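You operate a simulated robot arm through the tools that you are given. There is no shell and no other tool. Be economical: measure what you need, move in short steps, check, and stop when the job is done.

Carry out the task below with a simulated robot arm. There is one attempt and no reset: what you move stays moved.

## Task
Put things in order on the folding table top. At the end: the white rolled socks is on the low blue box; the red rolled socks stands where the white room thermometer stood; the white room thermometer is on the brown coaster; the grey roller from the folding table top stands on top of the cedar block; whatever was shut is shut again. Leave all else as you found it, and nothing knocked over.

The check looks at the end state, three seconds after you hand in, the way a careful person would. Anything else that was tipped, shoved, dropped, spilled or broken makes it a failure.

## Robot
A 7-joint arm with a two-finger parallel gripper, fixed in place. Base frame: the origin is at the foot of the arm, x ahead of it, y to its left, z up; the work surface is at about z = 800. Readings come in mm, rad, newtons and seconds.
With the tool pointing down near the work surface it reaches from about 300 to 700 mm from the base axis. Its first joint turns from -1.152 to 1.152 rad. Payload 1.57 kg.
The TCP is the grasp point between the finger pads, 30 mm short of the fingertips. In the tool frame z runs along the fingers and y along their closing line. The gripper opens to 110 mm. The fingers are 24 mm wide and 12 mm thick; the gripper's body (48 by 112 mm) begins 78 mm behind the TCP.
Orientation is that of the tool frame in the base frame, as a unit quaternion [w, x, y, z]. With the fingers straight down and closing along the base's y, the tool's x points along the base's -x, its y along +y and its z along -z.

## Interface
- The arm moves only by the tool jog_arm. Its argument "moves" is a list of rows, each an object of numbers (a shift or turn left out is 0, a gripper value left out holds the last): "x", "y", "z": the shift along the base's x, y, z in units of 40 mm (1.0 is 40 mm); "ax", "ay", "az": the turn, a rotation vector about the base's x, y, z in units of 8 degrees (1.0 is 8 degrees); "claw": the gripper command, from -1 (shut) to 1 (fully open), values between in proportion. In form: [{"x": .., "y": .., "z": .., "ax": .., "ay": .., "az": .., "claw": ..}, ...]. A call has 1 to 10 rows; each row shifts and turns the commanded pose from where the row before left it. A call with a number of a shift or a turn outside -1 to 1 is refused whole. A row lasts 0.2 s, in which the tool goes at most 50 mm and 0.15 rad; a call with a longer step from one row to the next is refused whole, and so is a gripper value outside its range. Where a pose cannot be reached the arm comes as near as it can. A force on the tool above 40 N (or 10 N above the force at the start of the call, whichever is more), or a blocked arm, ends the call early, and 0.2 s more pass. The fingers move at their own pace (about 108 mm/s each) and stop on an object; they squeeze with about 43 N. The grip force told is the motor's: it shows also when the fingers shut on nothing. Time passes only in rows, and 0.2 s behind the last, so rows that do not move let the fingers close. The reply holds the time, the measured pose of the TCP, the force on the tool along the base axes, the opening and the grip force, in the units named above and with some noise, with the torque about the TCP (base axes, N m) and any sound that the robot's microphone picked up.
- Cameras (640 x 400 px; columns grow to the right, rows downward): "scene" is fixed at [169.5, -394.9, 1401.4]; the picture's right is [0.75, -0.66, 0.00], its down [-0.39, -0.44, -0.80] and it looks along [0.53, 0.60, -0.59] (base axes); focal length 266 px, centre (320, 200). "wrist" rides on the gripper at [70, 16, -141] in the tool frame; the picture's right is [-0.23, 0.97, 0.00], its down [-0.86, -0.20, -0.48] and it looks along [-0.47, -0.11, 0.88] (tool axes); focal length 222 px, centre (320, 200). There is no depth. A picture from a camera that has moved, and an enlarged one, comes with that camera's place and axes in the base frame and with its lens.
- grab_frame(camera): a new picture of that camera. The clock stands still meanwhile.
- enlarge(camera, box): a new picture of the part [left, top, right, bottom] of that camera's present view, enlarged. The clock stands still meanwhile.
- hand_in(): hands the job in; it is judged then, once.

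Work in short steps. Places have to be worked out from the pictures, the camera data and where the tool is seen: move nearer, look again, correct. Check each grasp and each placing, and mend what went wrong. You have 120 turns and 84 pictures in all, those below and enlarged ones among them. Open the gripper and draw the arm clear of the work before you hand the job in, unless the task says otherwise; then end with one line.

The tools are called after "Request:" as name(argument=value, ...) on one line, values as JSON. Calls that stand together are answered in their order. jog_arm: Moves the arm, as the interface text tells. Its arguments: {"type":"object","properties":{"moves":{"type":"array"}},"required":["moves"]} The other tools are called the same way: grab_frame (camera) takes a picture; enlarge (camera, box) takes an enlarged picture of a part of a camera's view; hand_in () hands the job in.

At the start:

```text
time_s: 0.0
tcp_pos: [379.7, 82.6, 1153.7]
tcp_rot: [0.0, 0.0, 1.0, 0.0]
wrist_force: [-0.5, -0.4, 0.1]
wrist_torque: [0.0, -0.02, 0.01]
finger_gap: 110.0
finger_force: 0.0
```

scene: 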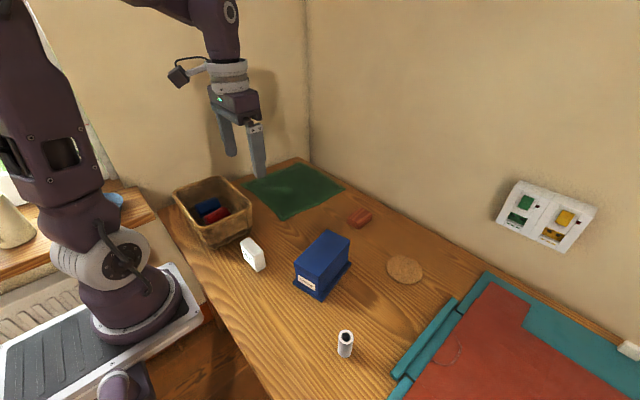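
wrist: 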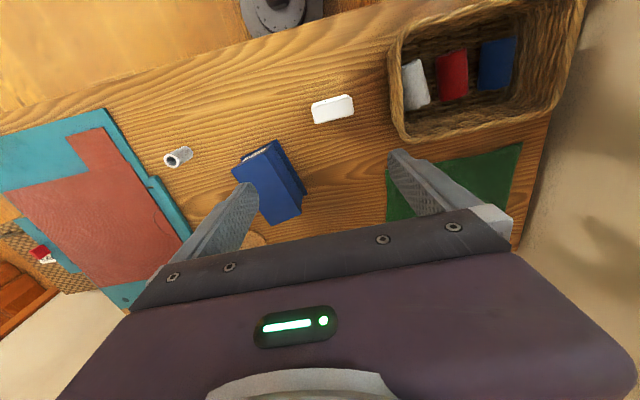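

The basket holds socks, and there is a white box-shaped item, a blue box, a roller, a coaster and a red block on the table. I'll look closer before moving.

Request:
enlarge(camera="scene", box=[160, 150, 400, 300])

Request:
enlarge(camera="scene", box=[280, 200, 520, 370])

Request:
enlarge(camera="wrist", box=[140, 0, 580, 250])

```text
2.67 times, centred on (280, 225) of scene
camera zoom: at [169.5, -394.9, 1401.4], right [0.75, -0.66, 0.0], down [-0.39, -0.44, -0.8], along [0.53, 0.6, -0.59], focal length 708 px, centre (427, 133)
```

zoom: 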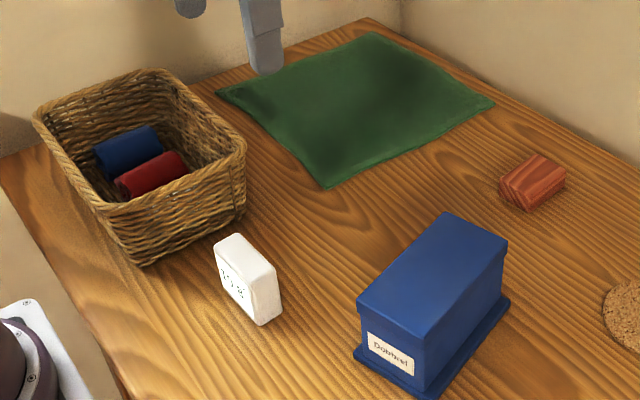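

```text
2.35 times, centred on (400, 285) of scene
camera zoom: at [169.5, -394.9, 1401.4], right [0.75, -0.66, 0.0], down [-0.39, -0.44, -0.8], along [0.53, 0.6, -0.59], focal length 625 px, centre (132, 0)
```

zoom: 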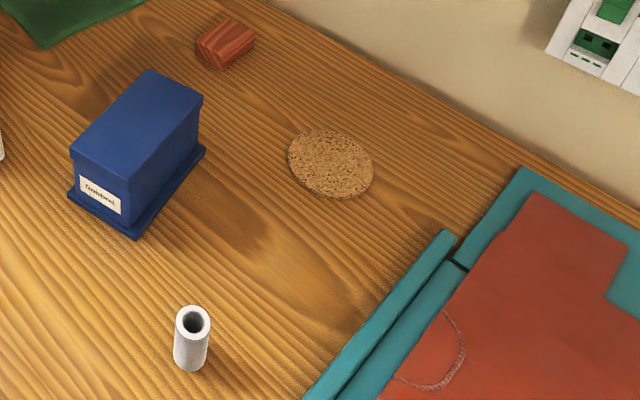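

```text
1.45 times, centred on (360, 125) of wrist
camera zoom: at [309.8, 98.7, 1295.6], right [0.23, 0.97, 0.0], down [0.86, -0.2, 0.48], along [0.47, -0.11, -0.88], focal length 323 px, centre (262, 309)
```

zoom: 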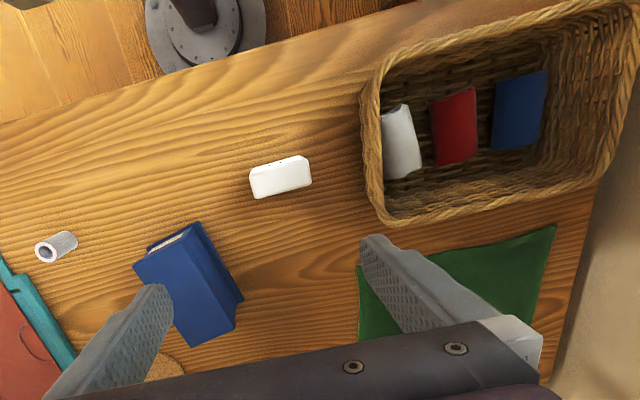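

Request:
enlarge(camera="wrist", box=[0, 90, 220, 330])

Request:
enlarge(camera="scene", box=[440, 160, 640, 400])

```text
1.67 times, centred on (110, 210) of wrist
camera zoom: at [309.8, 98.7, 1295.6], right [0.23, 0.97, 0.0], down [0.86, -0.2, 0.48], along [0.47, -0.11, -0.88], focal length 370 px, centre (670, 183)
```

zoom: 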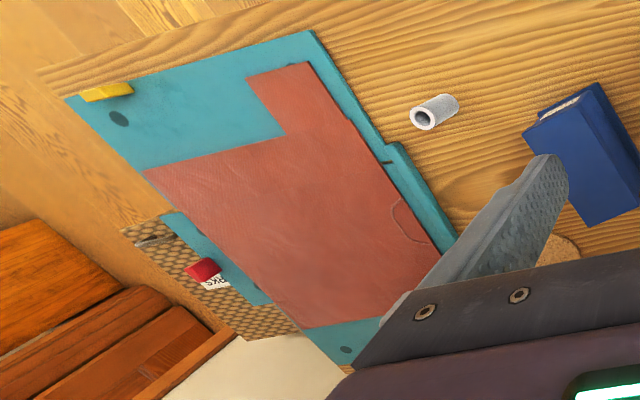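

```text
1.67 times, centred on (540, 280) of scene
camera zoom: at [169.5, -394.9, 1401.4], right [0.75, -0.66, 0.0], down [-0.39, -0.44, -0.8], along [0.53, 0.6, -0.59], focal length 442 px, centre (-47, 67)
```

zoom: 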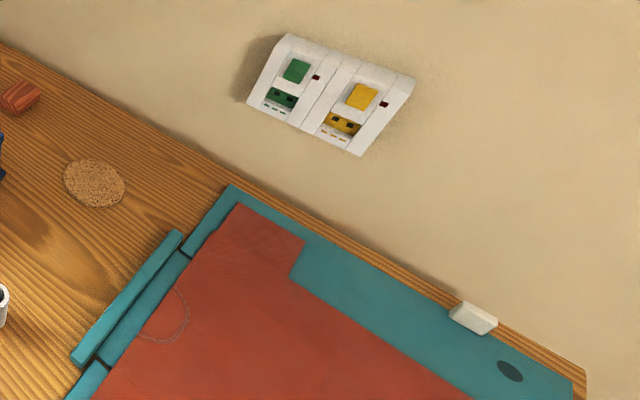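

No other blue box is in sight, so the labelled one is the target. I put the thermometer near (365,117), standing with its 77 mm width along y. I'll go down above it for a closer look.

Request:
jog_arm(moves=[{"z": -1, "y": 0.4, "x": -0.2, "claw": 1}, {"z": -1, "y": 0.4, "x": -0.2}, {"z": -1}, {"z": -1}, {"z": -1}])

Request:
grab_frame(camera="wrist")

Request:
grab_frame(camera="scene")

```text
time_s: 1.2
tcp_pos: [362.0, 116.2, 952.4]
tcp_rot: [-0.001, 0.0, 1.0, 0.0]
wrist_force: [0.2, 0.0, -0.3]
wrist_torque: [0.01, -0.02, 0.0]
finger_gap: 110.2
finger_force: 0.0
```

```text
76 pictures are left
camera wrist: at [292.2, 131.9, 1095.3], right [0.23, 0.97, 0.0], down [0.86, -0.2, 0.48], along [0.47, -0.11, -0.88], focal length 222 px, centre (320, 200)
```

wrist: 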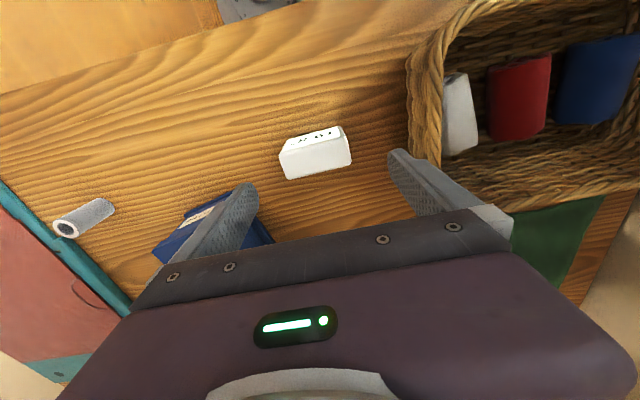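

```text
75 pictures are left
```

scene: 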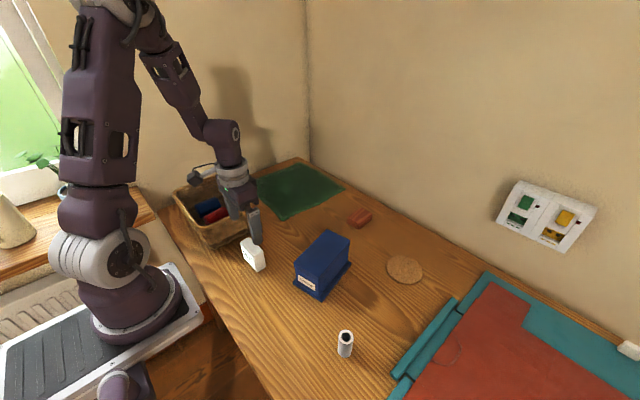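

Request:
enlarge(camera="wrist", box=[260, 100, 380, 200])

Request:
enlarge(camera="scene", box=[220, 220, 300, 280])

```text
4.00 times, centred on (320, 150) of wrist
camera zoom: at [292.2, 131.9, 1095.3], right [0.23, 0.97, 0.0], down [0.86, -0.2, 0.48], along [0.47, -0.11, -0.88], focal length 888 px, centre (320, 400)
```

zoom: 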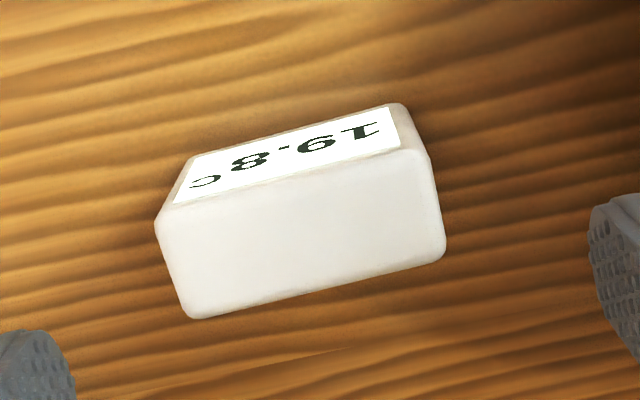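

```text
6.67 times, centred on (260, 250) of scene
camera zoom: at [169.5, -394.9, 1401.4], right [0.75, -0.66, 0.0], down [-0.39, -0.44, -0.8], along [0.53, 0.6, -0.59], focal length 1770 px, centre (720, -133)
```

zoom: 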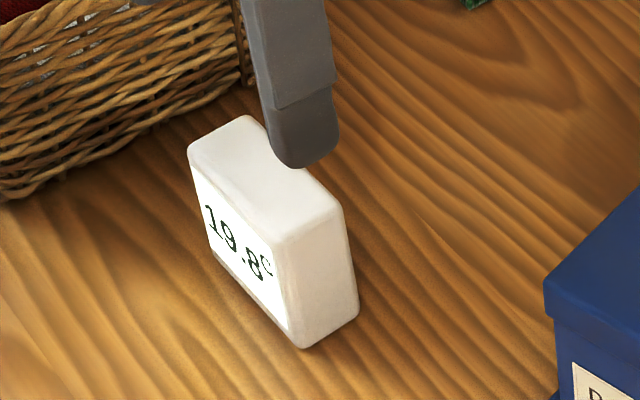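

The thermometer's top is about 76 (y) × 31 (x) mm, centred near (370,109), and about 55 mm tall. I'll centre on it and stop with the tips just above it.

Request:
jog_arm(moves=[{"x": 0.18, "y": -0.16, "z": -0.5}, {"z": -0.8}, {}])

Request:
grab_frame(camera="wrist")

```text
time_s: 2.0
tcp_pos: [371.5, 109.4, 901.7]
tcp_rot: [0.0, 0.001, 1.0, 0.0]
wrist_force: [-0.5, -0.3, -0.4]
wrist_torque: [-0.02, 0.0, 0.0]
finger_gap: 110.2
finger_force: 0.0
```

```text
72 pictures are left
camera wrist: at [299.6, 125.8, 1043.1], right [0.23, 0.97, 0.0], down [0.85, -0.2, 0.48], along [0.47, -0.11, -0.88], focal length 222 px, centre (320, 200)
```

wrist: 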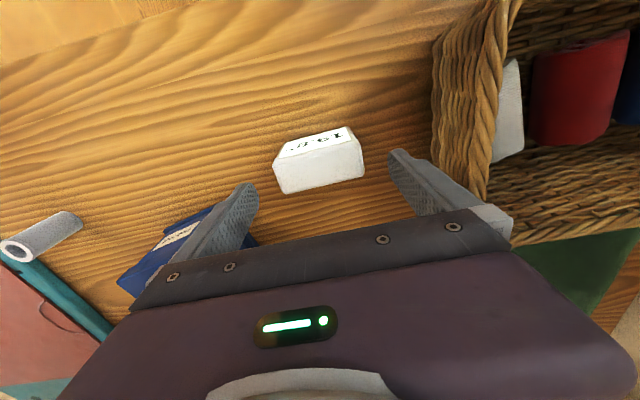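

The thermometer is centred between the fingertips. I'll descend to z≈838 and close.

Request:
jog_arm(moves=[{"x": -0.05, "z": -0.8}, {"z": -0.78}, {}, {"claw": -1}, {"claw": -1}, {"claw": -1}])

```text
time_s: 3.4
tcp_pos: [368.7, 109.9, 841.2]
tcp_rot: [0.0, 0.0, 1.0, 0.0]
wrist_force: [-0.1, 0.1, 0.3]
wrist_torque: [-0.01, -0.02, -0.02]
finger_gap: 74.3
finger_force: 42.6
```

Gripped at 74 mm. I'll lift and carry toward the coaster, stopping short to look.

Request:
jog_arm(moves=[{"z": 1}, {"z": 1}, {"z": 1}, {"z": 0.75}])

Request:
jog_arm(moves=[{"x": 0.8, "y": -0.85}, {"x": 0.8, "y": -0.85}, {"x": 0.8, "y": -0.85}, {"x": 0.8, "y": -0.85}, {"x": 0.8, "y": -0.85}, {"x": 0.8, "y": -0.85}, {"x": 0.8, "y": -0.85}, {"y": -0.6}])

Request:
grab_frame(camera="wrist")

Request:
grab_frame(camera="scene")

```text
time_s: 4.4
tcp_pos: [369.4, 109.0, 990.2]
tcp_rot: [0.0, 0.001, 1.0, 0.0]
wrist_force: [-0.5, -0.4, -0.4]
wrist_torque: [-0.02, 0.04, 0.01]
finger_gap: 74.5
finger_force: 43.6
```

```text
time_s: 6.2
tcp_pos: [592.4, -153.3, 985.4]
tcp_rot: [-0.001, 0.001, 1.0, 0.0]
wrist_force: [-0.4, -0.3, -0.7]
wrist_torque: [0.0, -0.02, -0.01]
finger_gap: 74.4
finger_force: 43.0
```

```text
71 pictures are left
camera wrist: at [521.6, -136.7, 1127.6], right [0.23, 0.97, 0.0], down [0.86, -0.2, 0.48], along [0.47, -0.11, -0.88], focal length 222 px, centre (320, 200)
```

wrist: 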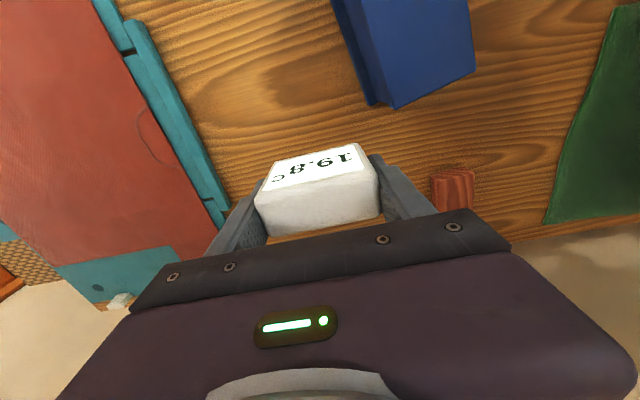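

```text
70 pictures are left
```

scene: 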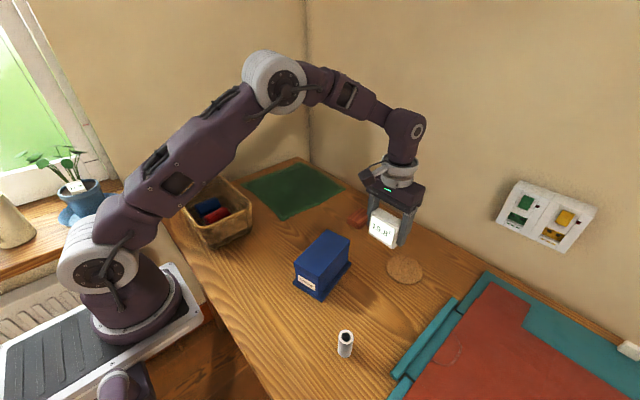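

Coaster estimate is (671,-187). I'll move above it and lower, then check from the scene view.

Request:
jog_arm(moves=[{"x": 0.8, "y": -0.3, "z": -0.5}, {"x": 0.8, "y": -0.4, "z": -0.6}, {"x": 0.35, "y": -0.15, "z": -0.9}, {}])

Request:
enlarge(camera="scene", box=[360, 200, 460, 300])

Request:
grab_frame(camera="wrist")

```text
time_s: 7.2
tcp_pos: [664.5, -185.6, 907.2]
tcp_rot: [-0.008, -0.002, 1.0, 0.002]
wrist_force: [0.4, 0.4, -1.9]
wrist_torque: [-0.01, 0.0, -0.01]
finger_gap: 74.6
finger_force: 42.9
out of reach, approached as far as the arm can: row 3
```

```text
4.00 times, centred on (410, 250) of scene
camera zoom: at [169.5, -394.9, 1401.4], right [0.75, -0.66, 0.0], down [-0.39, -0.44, -0.8], along [0.53, 0.6, -0.59], focal length 1062 px, centre (-40, 0)
```

zoom: 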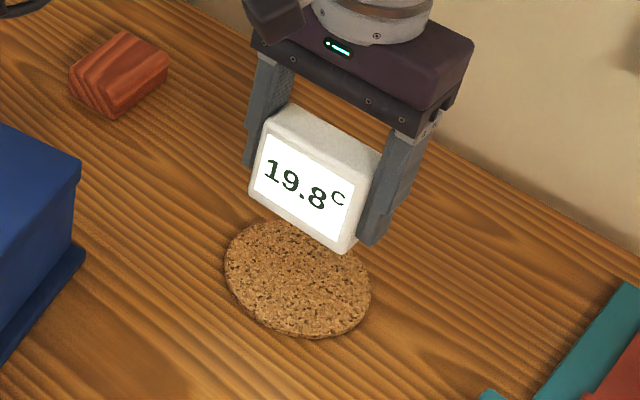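

```text
68 pictures are left
camera wrist: at [596.6, -170.3, 1049.8], right [0.22, 0.97, 0.0], down [0.86, -0.2, 0.46], along [0.45, -0.1, -0.89], focal length 222 px, centre (320, 200)
```

wrist: 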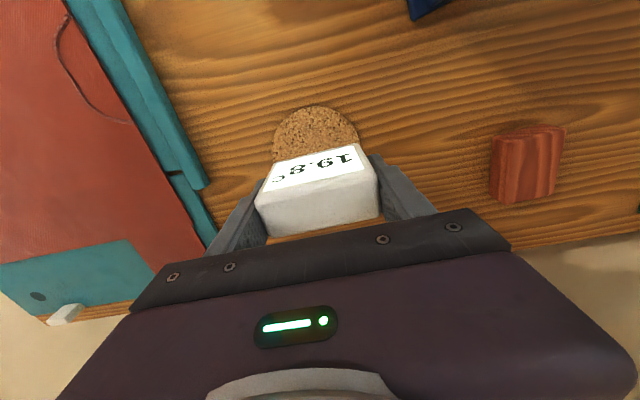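

The wrist view puts the coaster centre at about (663,-188). I'll back the commanded x off slightly and lower.

Request:
jog_arm(moves=[{"x": -0.15, "z": -0.6}, {"z": -0.6}, {}])

Request:
enlarge(camera="scene", box=[360, 200, 460, 300])

```text
time_s: 8.0
tcp_pos: [665.6, -187.6, 859.6]
tcp_rot: [-0.001, 0.0, 1.0, 0.0]
wrist_force: [-0.3, 0.6, -0.4]
wrist_torque: [0.02, 0.03, 0.01]
finger_gap: 74.4
finger_force: 42.9
```

```text
4.00 times, centred on (410, 250) of scene
camera zoom: at [169.5, -394.9, 1401.4], right [0.75, -0.66, 0.0], down [-0.39, -0.44, -0.8], along [0.53, 0.6, -0.59], focal length 1062 px, centre (-40, 0)
```

zoom: 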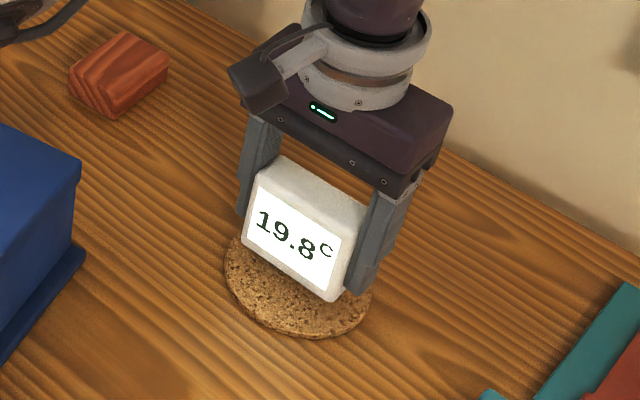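

Alignment looks good. I'll lower the last bit in small steps and watch the force.

Request:
jog_arm(moves=[{"z": -0.2}, {"z": -0.1}, {}])

```text
time_s: 8.8
tcp_pos: [665.9, -186.4, 847.3]
tcp_rot: [0.0, 0.0, 1.0, 0.0]
wrist_force: [-0.1, -0.2, -1.3]
wrist_torque: [0.03, -0.01, 0.0]
finger_gap: 74.6
finger_force: 42.3
```

Request:
jog_arm(moves=[{"z": -0.05}, {}])

Request:
enlarge(camera="scene", box=[360, 220, 440, 300])

```text
time_s: 9.4
tcp_pos: [665.1, -187.3, 846.3]
tcp_rot: [0.001, 0.0, 1.0, 0.0]
wrist_force: [0.4, 1.5, 10.5]
wrist_torque: [0.1, 0.04, 0.03]
finger_gap: 74.3
finger_force: 43.0
```

```text
5.00 times, centred on (400, 260) of scene
camera zoom: at [169.3, -394.8, 1401.4], right [0.75, -0.66, 0.0], down [-0.39, -0.44, -0.8], along [0.53, 0.6, -0.59], focal length 1327 px, centre (-80, -100)
```

zoom: 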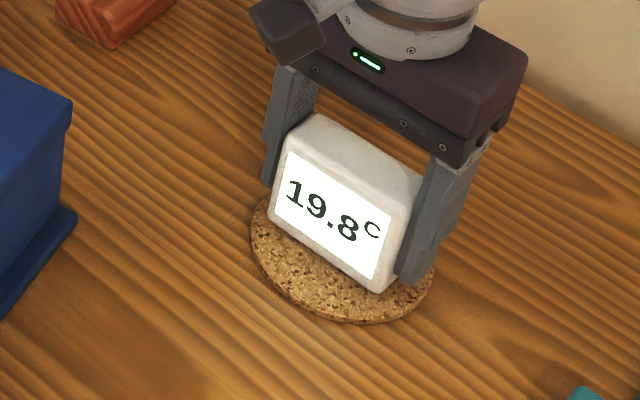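

Contact made (10 N), and the thermometer sits well within the coaster. I'll release and rise.

Request:
jog_arm(moves=[{"claw": 0.75}, {"claw": 0.75}, {"z": 0.5}, {"z": 1}, {"z": 1}])

Request:
enlarge(camera="scene", box=[340, 200, 440, 300])

```text
time_s: 10.6
tcp_pos: [664.4, -187.4, 945.5]
tcp_rot: [0.0, 0.0, 1.0, 0.0]
wrist_force: [-0.3, 0.1, 0.5]
wrist_torque: [-0.01, 0.01, -0.02]
finger_gap: 96.4
finger_force: 0.0
```

```text
4.00 times, centred on (390, 250) of scene
camera zoom: at [169.5, -394.9, 1401.4], right [0.75, -0.66, 0.0], down [-0.39, -0.44, -0.8], along [0.53, 0.6, -0.59], focal length 1062 px, centre (40, 0)
```

zoom: 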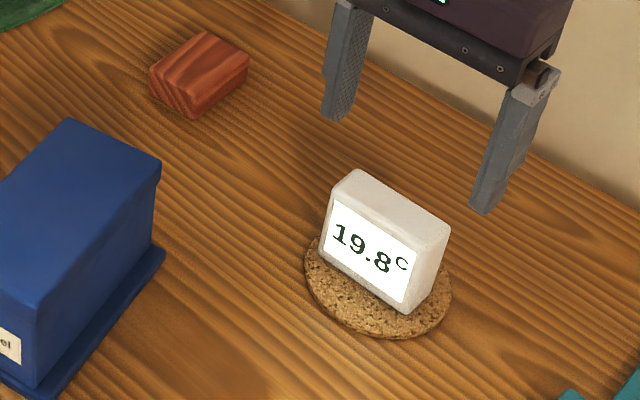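

The thermometer is standing on the coaster. Next I'll go above the basket for a look at the socks.

Request:
jog_arm(moves=[{"z": 1, "claw": 1}, {"z": 0.6, "x": -0.6, "y": 0.6}, {"x": -0.8, "y": 0.9}, {"x": -0.8, "y": 0.9}, {"x": -0.8, "y": 0.9}, {"x": -0.8, "y": 0.9}, {"x": -0.8, "y": 0.9}, {"x": -0.8, "y": 0.9}, {"x": -0.8, "y": 0.9}, {"x": -0.8, "y": 0.9}])

Request:
jog_arm(moves=[{"x": -0.8, "y": 0.9}, {"x": -0.5, "y": 0.9}, {"y": 0.9}, {"y": 0.9}, {"y": 0.9}])

Request:
grab_frame(camera="wrist")

```text
time_s: 12.8
tcp_pos: [661.5, -186.2, 986.4]
tcp_rot: [0.0, 0.0, 1.0, 0.0]
wrist_force: [-0.9, -0.2, -0.2]
wrist_torque: [0.0, -0.01, 0.01]
finger_gap: 110.0
finger_force: 0.0
out of reach, approached as far as the arm can: row 1, 2, 3, 4, 5, 6, 7, 8, 9, 10
```

```text
time_s: 14.0
tcp_pos: [641.3, -42.2, 988.3]
tcp_rot: [0.0, 0.0, 1.0, 0.0]
wrist_force: [-0.1, 0.7, 1.5]
wrist_torque: [0.01, -0.01, 0.01]
finger_gap: 110.2
finger_force: 0.1
out of reach, approached as far as the arm can: row 1, 2
```

```text
64 pictures are left
camera wrist: at [570.5, -27.7, 1129.7], right [0.23, 0.97, 0.0], down [0.85, -0.2, 0.48], along [0.47, -0.11, -0.88], focal length 222 px, centre (320, 200)
```

wrist: 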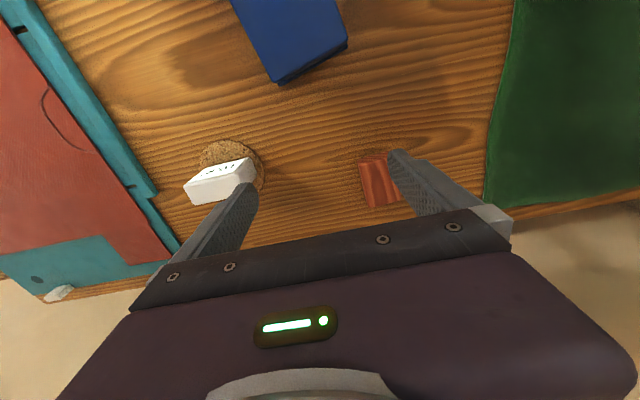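

The arm got stuck at its reach edge for a while and is now at (641,-42,988). The cedar block is in good view, so I'll measure it here.

Request:
enlarge(camera="wrist", box=[330, 130, 430, 230])

```text
4.00 times, centred on (380, 180) of wrist
camera zoom: at [570.5, -27.7, 1129.7], right [0.23, 0.97, 0.0], down [0.85, -0.2, 0.48], along [0.47, -0.11, -0.88], focal length 888 px, centre (80, 280)
```

zoom: 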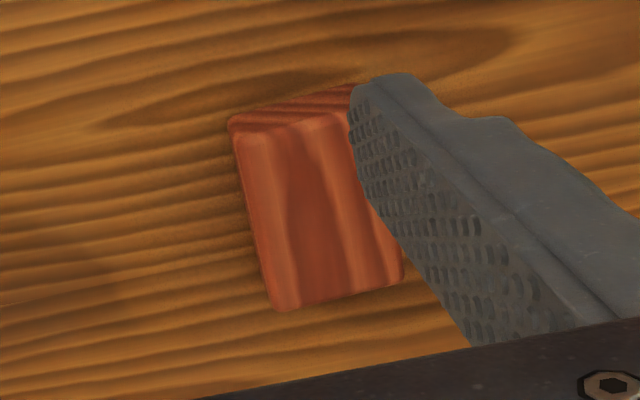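

Cedar block: centre about (725,27), top about 75 (x) × 45 (y) mm, z about 825. To reach that far, I'll grip the roller with the tool tilted outward later. Now on to the basket.

Request:
jog_arm(moves=[{"x": -0.8, "y": 0.6}, {"x": -0.74, "y": 0.88}, {"x": -0.74, "y": 0.88}, {"x": -0.74, "y": 0.88}, {"x": -0.74, "y": 0.88}, {"x": -0.74, "y": 0.88}, {"x": -0.74, "y": 0.88}, {"x": -0.74, "y": 0.88}, {"x": -0.74, "y": 0.88}, {"x": -0.74, "y": 0.88}])

Request:
grab_frame(camera="wrist")

Request:
grab_frame(camera="scene")

```text
time_s: 16.2
tcp_pos: [345.4, 302.1, 993.3]
tcp_rot: [0.0, 0.0, 1.0, 0.0]
wrist_force: [-0.2, -0.1, 0.5]
wrist_torque: [0.01, 0.0, -0.01]
finger_gap: 110.3
finger_force: 0.0
```

```text
62 pictures are left
camera wrist: at [274.7, 317.1, 1134.8], right [0.23, 0.97, 0.0], down [0.86, -0.2, 0.48], along [0.47, -0.11, -0.88], focal length 222 px, centre (320, 200)
```

wrist: 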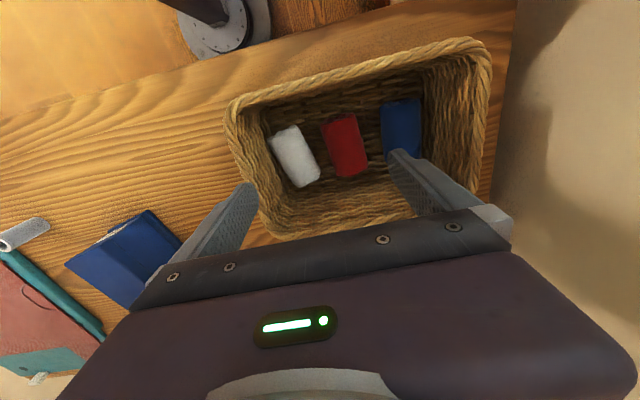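

```text
61 pictures are left
```

scene: 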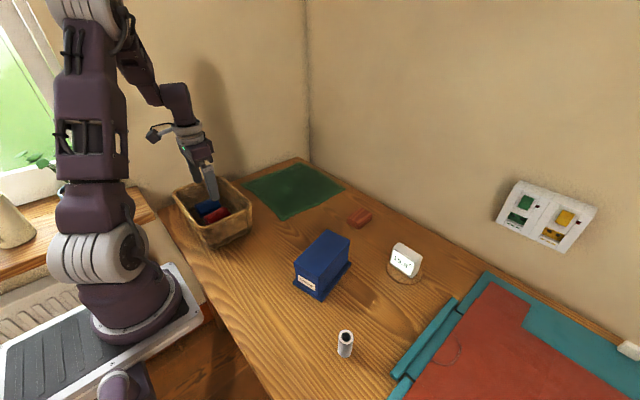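

Request:
enlarge(camera="wrist", box=[220, 30, 500, 220])

Request:
enlarge(camera="scene", box=[165, 165, 265, 255])

```text
2.11 times, centred on (360, 125) of wrist
camera zoom: at [274.7, 317.1, 1134.8], right [0.23, 0.97, 0.0], down [0.86, -0.2, 0.48], along [0.47, -0.11, -0.88], focal length 468 px, centre (236, 358)
```

zoom: 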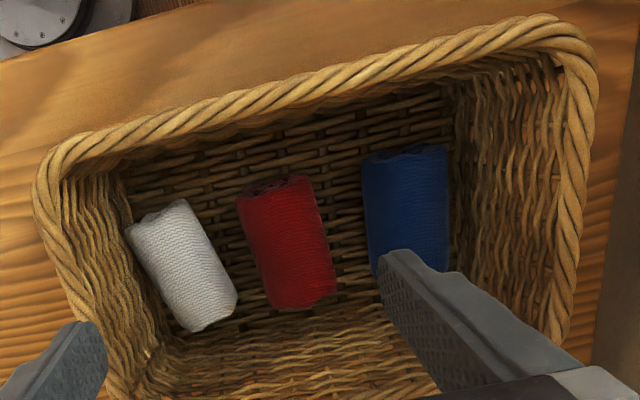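

```text
4.44 times, centred on (215, 210) of scene
camera zoom: at [169.5, -394.9, 1401.4], right [0.75, -0.66, 0.0], down [-0.39, -0.44, -0.8], along [0.53, 0.6, -0.59], focal length 1180 px, centre (787, 156)
```

zoom: 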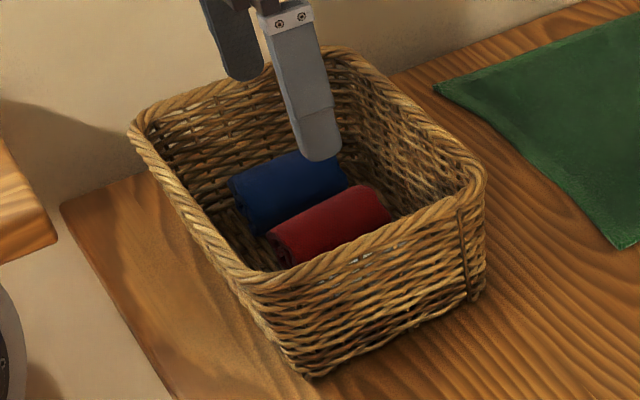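

Socks lie along x, about 46 mm thick and 80 mm long. Red's centre is about (366,332), white's about (366,260) with an 11° yaw. I'll narrow the gripper and descend above the red one, stopping above the socks to check.

Request:
jog_arm(moves=[{"x": 0.5, "y": 0.75, "z": -0.5, "claw": 0.2}, {"z": -0.9}, {"z": -0.6}, {}])

Request:
grab_frame(camera="wrist")

Request:
enlarge(camera="wrist", box=[210, 80, 410, 220])

```text
time_s: 17.2
tcp_pos: [364.8, 330.1, 914.1]
tcp_rot: [0.0, 0.0, 1.0, 0.0]
wrist_force: [0.4, 0.0, 0.0]
wrist_torque: [0.02, 0.01, -0.04]
finger_gap: 65.9
finger_force: 0.0
```

```text
58 pictures are left
camera wrist: at [294.2, 345.9, 1054.8], right [0.23, 0.97, 0.0], down [0.86, -0.2, 0.48], along [0.47, -0.11, -0.88], focal length 222 px, centre (320, 200)
```

wrist: 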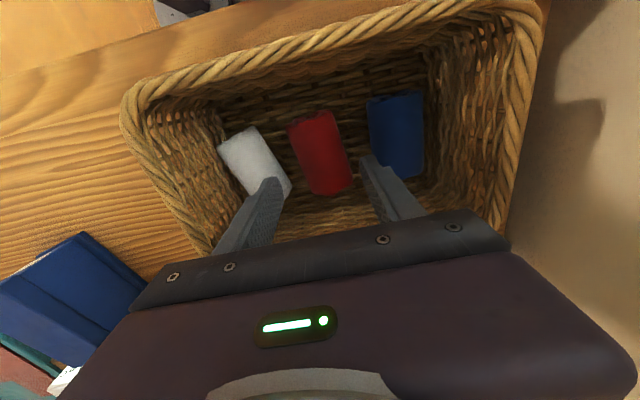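

```text
2.86 times, centred on (310, 150) of wrist
camera zoom: at [294.2, 345.9, 1054.8], right [0.23, 0.97, 0.0], down [0.86, -0.2, 0.48], along [0.47, -0.11, -0.88], focal length 635 px, centre (349, 343)
```

zoom: 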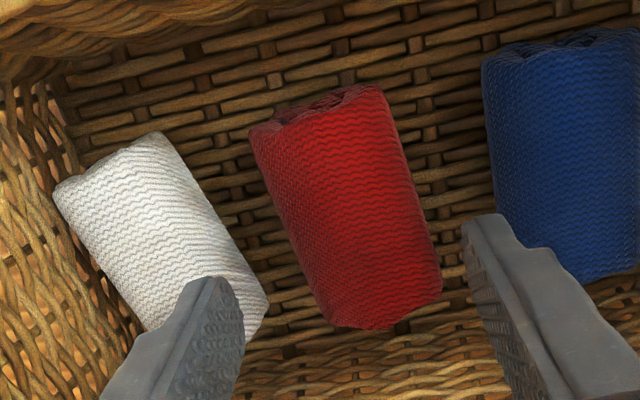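

Red axis centre is about (365,331), width 46, yaw about 5°. The gap to white is snug, so I'll grip slightly toward the near end with a 61 mm opening and descend gently.

Request:
jog_arm(moves=[{"x": -0.2, "y": 0.02, "az": 0.6, "claw": 0.11}, {"z": -0.6}, {"z": -0.6}, {"z": -0.5}, {}])

Request:
enlarge(camera="wrist", box=[210, 80, 450, 240])

```text
time_s: 18.4
tcp_pos: [353.4, 329.0, 842.6]
tcp_rot: [0.0, -0.042, 0.999, 0.0]
wrist_force: [0.3, 0.0, 0.2]
wrist_torque: [0.02, 0.02, 0.0]
finger_gap: 61.2
finger_force: 0.1
```

```text
2.50 times, centred on (330, 160) of wrist
camera zoom: at [282.5, 339.3, 985.3], right [0.15, 0.99, 0.0], down [0.87, -0.13, 0.48], along [0.47, -0.07, -0.88], focal length 555 px, centre (295, 300)
```

zoom: 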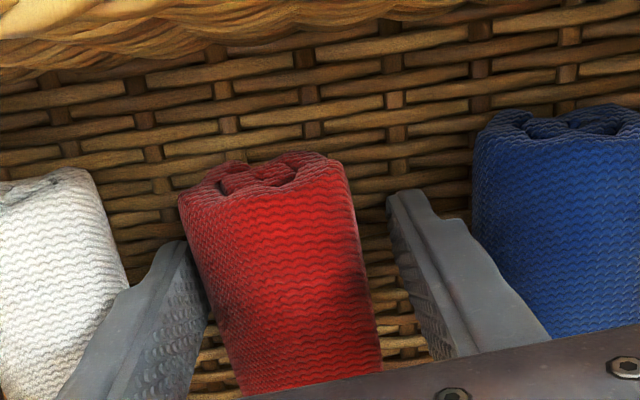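

The fingers straddle the red sock and touch nothing else. I'll close and lift.

Request:
jog_arm(moves=[{"claw": -1}, {"claw": -1}, {"claw": -1}, {"z": 0.5}, {"z": 1}, {"z": 1}, {"z": 1}])

Request:
grab_frame(camera="wrist")

```text
time_s: 20.0
tcp_pos: [353.1, 331.5, 983.8]
tcp_rot: [0.0, -0.042, 0.999, 0.0]
wrist_force: [0.0, 0.2, 0.5]
wrist_torque: [0.0, 0.0, 0.03]
finger_gap: 54.3
finger_force: 42.9
```

```text
55 pictures are left
camera wrist: at [281.6, 340.7, 1126.5], right [0.15, 0.99, 0.0], down [0.87, -0.13, 0.48], along [0.47, -0.07, -0.88], focal length 222 px, centre (320, 200)
```

wrist: 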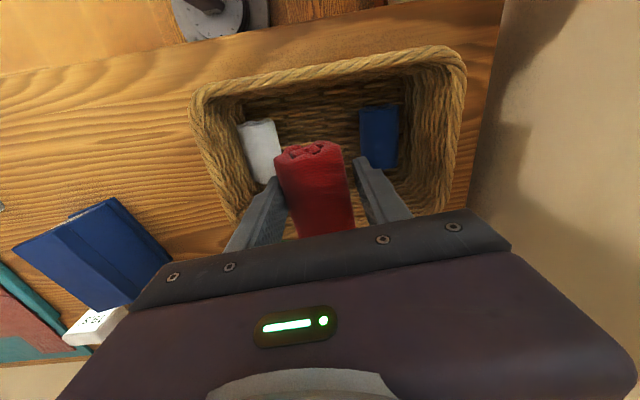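

The red sock is held at 54 mm. I'll carry it to the thermometer's old place: TCP about (357,110), since the sock's centre is about 12 mm ahead of the TCP.

Request:
jog_arm(moves=[{"y": -0.92, "x": 0.1}, {"y": -0.92}, {"y": -0.92}, {"y": -0.92}, {"y": -0.92}, {"y": -0.92}, {"z": -1}, {"z": -1}, {"z": -0.9}, {}])

Request:
grab_frame(camera="scene")

Request:
grab_frame(camera="wrist")

```text
time_s: 22.2
tcp_pos: [361.9, 108.4, 867.3]
tcp_rot: [0.0, -0.042, 0.999, 0.0]
wrist_force: [-0.3, 0.5, -0.2]
wrist_torque: [0.02, 0.0, -0.01]
finger_gap: 54.2
finger_force: 42.7
```

```text
54 pictures are left
```

scene: 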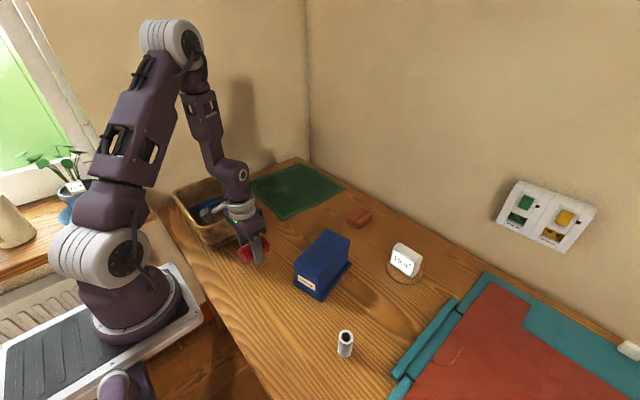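

```text
53 pictures are left
camera wrist: at [289.8, 117.9, 1007.9], right [0.14, 0.99, 0.0], down [0.87, -0.13, 0.48], along [0.47, -0.07, -0.88], focal length 222 px, centre (320, 200)
```

wrist: 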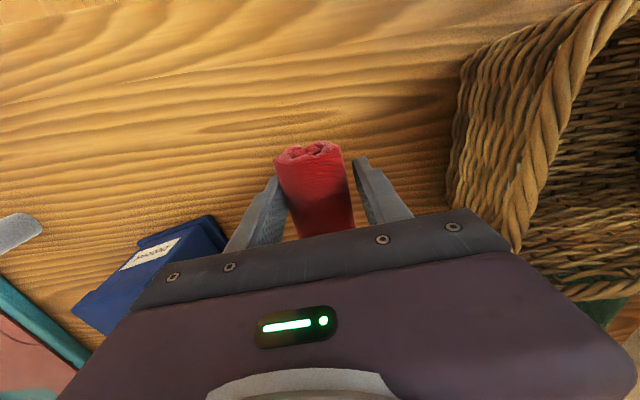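

Lowering gently to the table, watching for contact.

Request:
jog_arm(moves=[{"x": -0.1, "y": 0.03, "z": -0.4}, {"z": -0.2}, {}])

Request:
enlarge(camera="scene", box=[220, 220, 300, 280])

```text
time_s: 23.0
tcp_pos: [356.1, 109.7, 842.8]
tcp_rot: [0.0, -0.042, 0.999, 0.0]
wrist_force: [-0.1, 0.4, 0.1]
wrist_torque: [-0.01, 0.01, 0.0]
finger_gap: 54.1
finger_force: 43.5
```

```text
6.67 times, centred on (260, 250) of scene
camera zoom: at [169.5, -394.9, 1401.4], right [0.75, -0.66, 0.0], down [-0.39, -0.44, -0.8], along [0.53, 0.6, -0.59], focal length 1770 px, centre (720, -133)
```

zoom: 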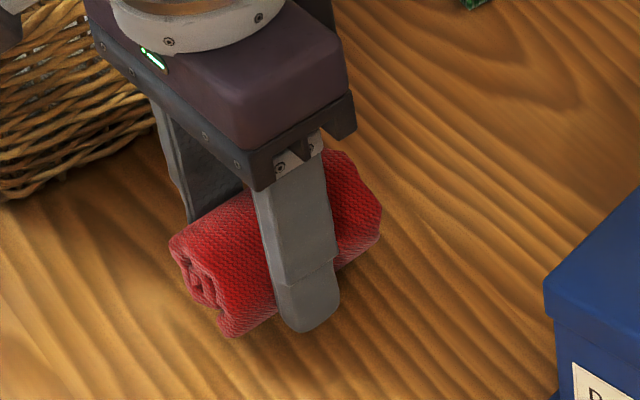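

Request:
jog_arm(moves=[{"z": -0.08}, {"z": -0.06}, {}])

```text
time_s: 23.8
tcp_pos: [356.1, 109.4, 838.1]
tcp_rot: [0.0, -0.041, 0.999, 0.0]
wrist_force: [0.6, 0.4, -0.5]
wrist_torque: [-0.02, 0.03, 0.04]
finger_gap: 54.3
finger_force: 43.2
```

Request:
jog_arm(moves=[{"z": -0.05}, {"z": -0.05}, {}])

Request:
enlarge(camera="scene", box=[220, 220, 300, 280])

```text
time_s: 24.6
tcp_pos: [355.3, 109.3, 835.4]
tcp_rot: [0.0, -0.041, 0.999, 0.0]
wrist_force: [0.8, 0.9, 22.4]
wrist_torque: [0.21, -0.03, -0.03]
finger_gap: 54.4
finger_force: 42.5
```

```text
6.67 times, centred on (260, 250) of scene
camera zoom: at [169.3, -394.9, 1401.4], right [0.75, -0.66, 0.0], down [-0.39, -0.44, -0.8], along [0.53, 0.6, -0.59], focal length 1770 px, centre (720, -133)
```

zoom: 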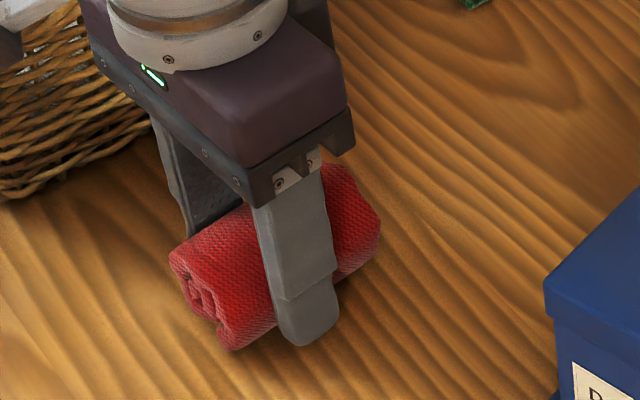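

Contact with the table. I'll release and rise.

Request:
jog_arm(moves=[{"z": 0.04}, {"claw": 0.4}, {"claw": 0.4}, {"z": 0.5}, {"z": 1}, {"z": 1}, {"z": 0.8}, {}])

Request:
grab_frame(camera="wrist")

Request:
enlarge(camera="scene", box=[220, 220, 300, 280])

```text
time_s: 26.4
tcp_pos: [354.1, 113.2, 970.8]
tcp_rot: [0.0, -0.042, 0.999, 0.001]
wrist_force: [-0.1, -0.5, -0.1]
wrist_torque: [0.03, -0.01, 0.01]
finger_gap: 77.1
finger_force: 0.1
```

```text
50 pictures are left
camera wrist: at [283.4, 123.1, 1112.2], right [0.15, 0.99, 0.0], down [0.87, -0.13, 0.48], along [0.47, -0.07, -0.88], focal length 222 px, centre (320, 200)
```

wrist: 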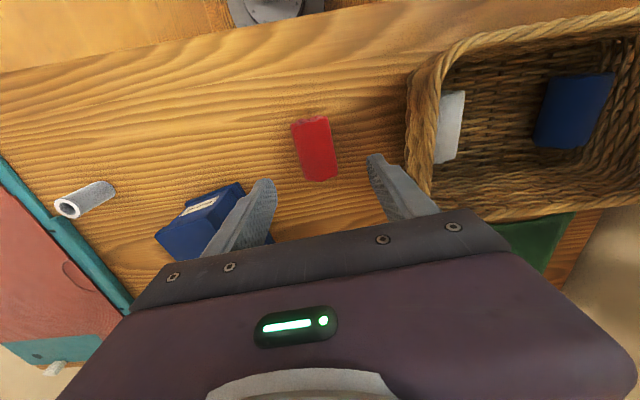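

```text
6.67 times, centred on (260, 250) of scene
camera zoom: at [169.5, -394.9, 1401.4], right [0.75, -0.66, 0.0], down [-0.39, -0.44, -0.8], along [0.53, 0.6, -0.59], focal length 1770 px, centre (720, -133)
```

zoom: 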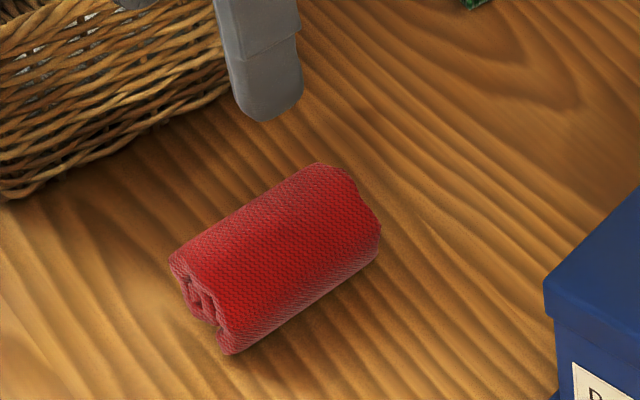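

The red sock lies at about (363,107), on the old spot. Next I'll look above the white sock, turning the tool to match its yaw.

Request:
jog_arm(moves=[{"y": 0.9, "az": 0.4}, {"y": 0.9, "az": 0.4}, {"y": 0.9}, {"y": 0.9, "x": 0.1}, {"z": -0.8}, {}])

Request:
grab_frame(camera="wrist")

Request:
enlarge(camera="wrist", box=[220, 60, 420, 220])

```text
time_s: 27.7
tcp_pos: [359.4, 258.5, 940.4]
tcp_rot: [0.0, -0.097, 0.995, 0.0]
wrist_force: [-5.3, -1.1, 19.2]
wrist_torque: [-0.86, 0.1, -0.23]
finger_gap: 77.5
finger_force: 0.0
stopped in row 6: the force on the tool passed its limit at 58 N (the readings are from after the stop); the commanded pose is now the measured one
```

```text
48 pictures are left
camera wrist: at [286.9, 261.5, 1081.5], right [0.03, 1.0, 0.0], down [0.88, -0.03, 0.48], along [0.48, -0.02, -0.88], focal length 222 px, centre (320, 200)
```

wrist: 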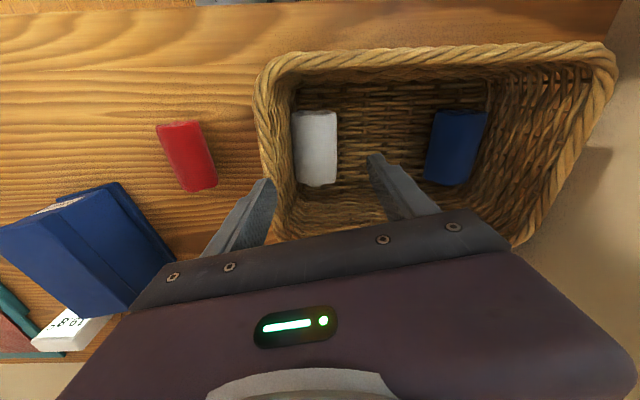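

```text
2.50 times, centred on (320, 140) of wrist
camera zoom: at [286.9, 261.5, 1081.5], right [0.03, 1.0, 0.0], down [0.88, -0.03, 0.48], along [0.48, -0.02, -0.88], focal length 555 px, centre (320, 350)
```

zoom: 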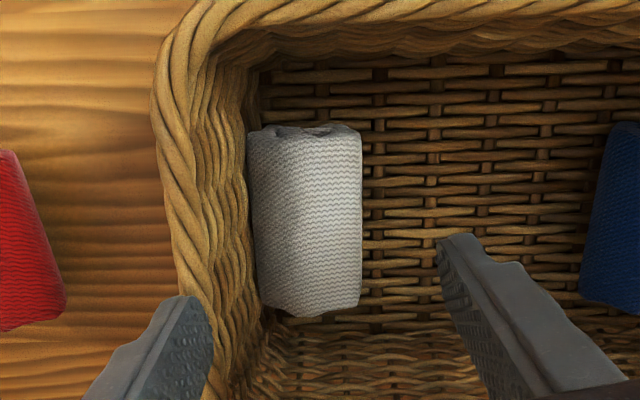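

The left finger touched the basket rim, so the rim is at about z=910. I'll raise at once and check the basket hasn't moved.

Request:
jog_arm(moves=[{"z": 0.6}, {"z": 0.6}, {}])

Request:
enlarge(camera="scene", box=[165, 165, 265, 255])

Request:
grab_frame(camera="wrist")

```text
time_s: 28.5
tcp_pos: [360.1, 258.0, 986.9]
tcp_rot: [0.001, -0.098, 0.995, 0.0]
wrist_force: [-0.1, 0.5, 0.6]
wrist_torque: [0.0, 0.01, 0.01]
finger_gap: 76.9
finger_force: 0.0
```

```text
4.44 times, centred on (215, 210) of scene
camera zoom: at [169.5, -394.9, 1401.4], right [0.75, -0.66, 0.0], down [-0.39, -0.44, -0.8], along [0.53, 0.6, -0.59], focal length 1180 px, centre (787, 156)
```

zoom: 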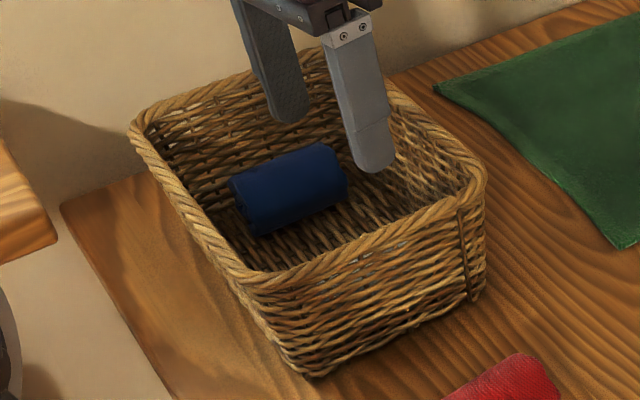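

```text
45 pictures are left
camera wrist: at [286.6, 261.0, 1128.6], right [0.03, 1.0, 0.0], down [0.88, -0.03, 0.48], along [0.48, -0.02, -0.88], focal length 222 px, centre (320, 200)
```

wrist: 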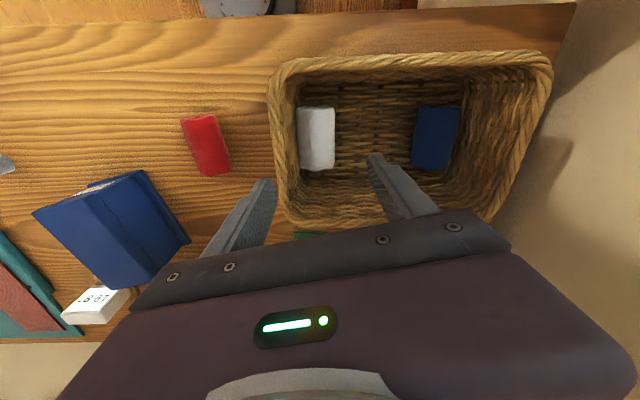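

The basket looks unmoved. The white sock now lies along x against the basket's left wall at about (359,253), so there is no room for a finger on that side. I'll turn the tool about 90° to grip it by its ends, and look first.

Request:
jog_arm(moves=[{"az": 1, "claw": 0.82}, {"az": 1}, {"az": 1}, {"az": 1}, {"az": 1}, {"az": 1}, {"az": 1}, {"az": 1}, {"az": 1}, {"az": 0.85}])

Request:
grab_frame(camera="wrist")

Request:
enlarge(camera="wrist", box=[220, 60, 420, 220])

```text
time_s: 30.7
tcp_pos: [359.5, 258.7, 987.1]
tcp_rot: [0.0, 0.707, -0.707, 0.0]
wrist_force: [-0.5, 0.0, -0.2]
wrist_torque: [0.03, 0.01, 0.02]
finger_gap: 100.2
finger_force: 0.1
```

```text
44 pictures are left
camera wrist: at [342.8, 189.1, 1129.0], right [-0.97, 0.22, 0.0], down [0.2, 0.86, 0.48], along [0.11, 0.47, -0.88], focal length 222 px, centre (320, 200)
```

wrist: 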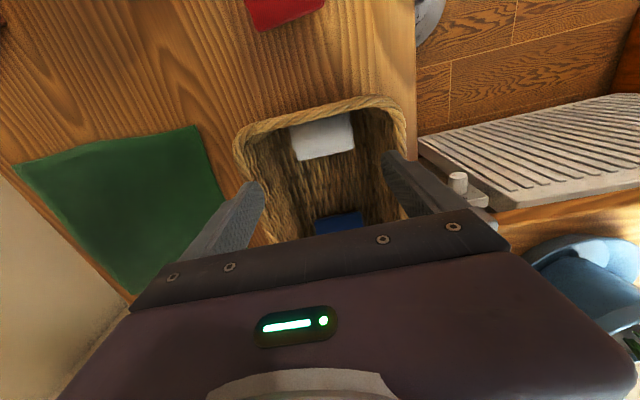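

```text
2.50 times, centred on (320, 140) of wrist
camera zoom: at [342.8, 189.1, 1129.0], right [-0.97, 0.22, 0.0], down [0.2, 0.86, 0.48], along [0.11, 0.47, -0.88], focal length 555 px, centre (320, 350)
```

zoom: 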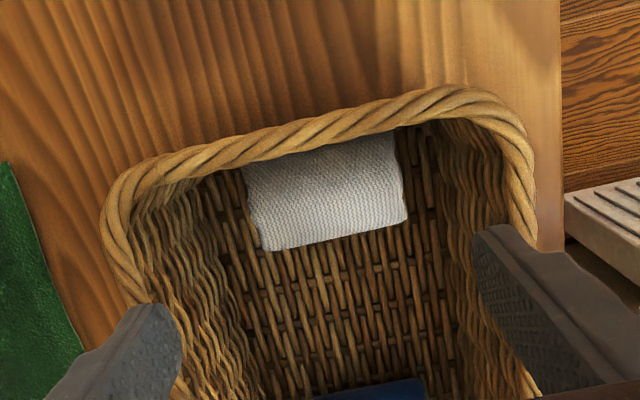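

Sock ends are at x≈314 and 395, with basket inner walls at about 296 and 421 near the floor. I'll use a 93 mm opening centred at x≈355.5, y≈252, descend part way and re-check.

Request:
jog_arm(moves=[{"x": -0.1, "y": -0.16, "claw": 0.69}, {"z": -0.8}, {"z": -0.8}, {"z": -0.5}, {}])

Request:
enlarge(camera="wrist", box=[220, 60, 420, 220])

```text
time_s: 31.9
tcp_pos: [354.7, 251.8, 904.2]
tcp_rot: [0.0, 0.707, -0.707, 0.0]
wrist_force: [-0.1, -1.9, 0.0]
wrist_torque: [0.01, -0.01, -0.03]
finger_gap: 93.1
finger_force: 0.0
```

```text
2.50 times, centred on (320, 140) of wrist
camera zoom: at [337.5, 181.5, 1046.2], right [-0.97, 0.23, 0.0], down [0.2, 0.85, 0.48], along [0.11, 0.47, -0.88], focal length 555 px, centre (320, 350)
```

zoom: 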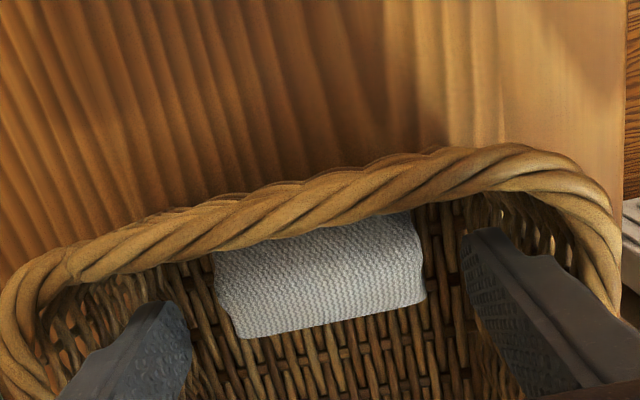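

The sock is between the fingers. I'll continue down gently to z≈850.

Request:
jog_arm(moves=[{"x": 0.04, "z": -0.4}, {"z": -0.4}, {"z": -0.3}, {"z": -0.2}, {}])

Request:
enlarge(camera="wrist", box=[220, 60, 420, 220])

```text
time_s: 33.1
tcp_pos: [357.3, 256.3, 851.4]
tcp_rot: [0.001, -0.707, 0.708, 0.0]
wrist_force: [0.3, -0.4, 0.1]
wrist_torque: [0.01, 0.01, 0.05]
finger_gap: 92.7
finger_force: 0.0
```

```text
2.50 times, centred on (320, 140) of wrist
camera zoom: at [340.0, 184.7, 993.6], right [-0.97, 0.23, 0.0], down [0.2, 0.85, 0.48], along [0.11, 0.47, -0.88], focal length 555 px, centre (320, 350)
```

zoom: 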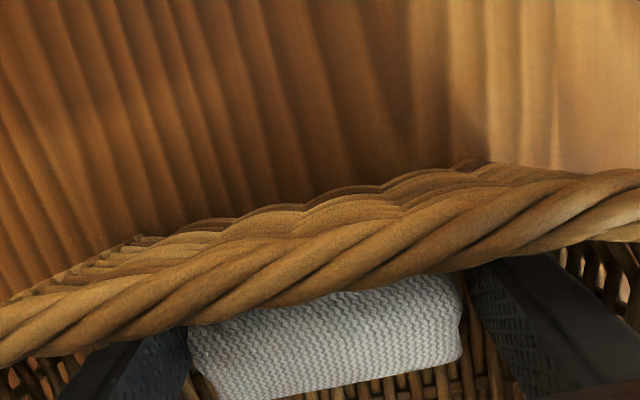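

No contact with the walls. I'll close on the ends and lift a little to test.

Request:
jog_arm(moves=[{"claw": -1}, {"claw": -1}, {"claw": -1}, {"z": 0.4}, {"z": 0.6}, {}])

Request:
enlarge(camera="wrist", box=[220, 60, 420, 220])

```text
time_s: 34.5
tcp_pos: [356.7, 256.0, 891.4]
tcp_rot: [0.0, 0.707, -0.707, -0.001]
wrist_force: [0.5, 1.0, -0.9]
wrist_torque: [-0.03, -0.02, -0.02]
finger_gap: 74.0
finger_force: 42.6
```

```text
2.50 times, centred on (320, 140) of wrist
camera zoom: at [339.1, 186.0, 1033.6], right [-0.97, 0.23, 0.0], down [0.2, 0.85, 0.48], along [0.11, 0.47, -0.88], focal length 555 px, centre (320, 350)
```

zoom: 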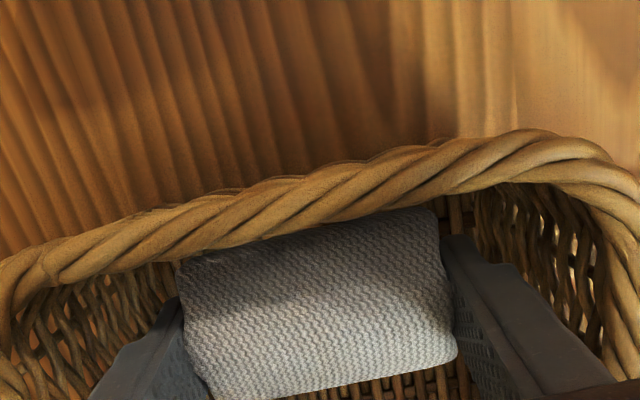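

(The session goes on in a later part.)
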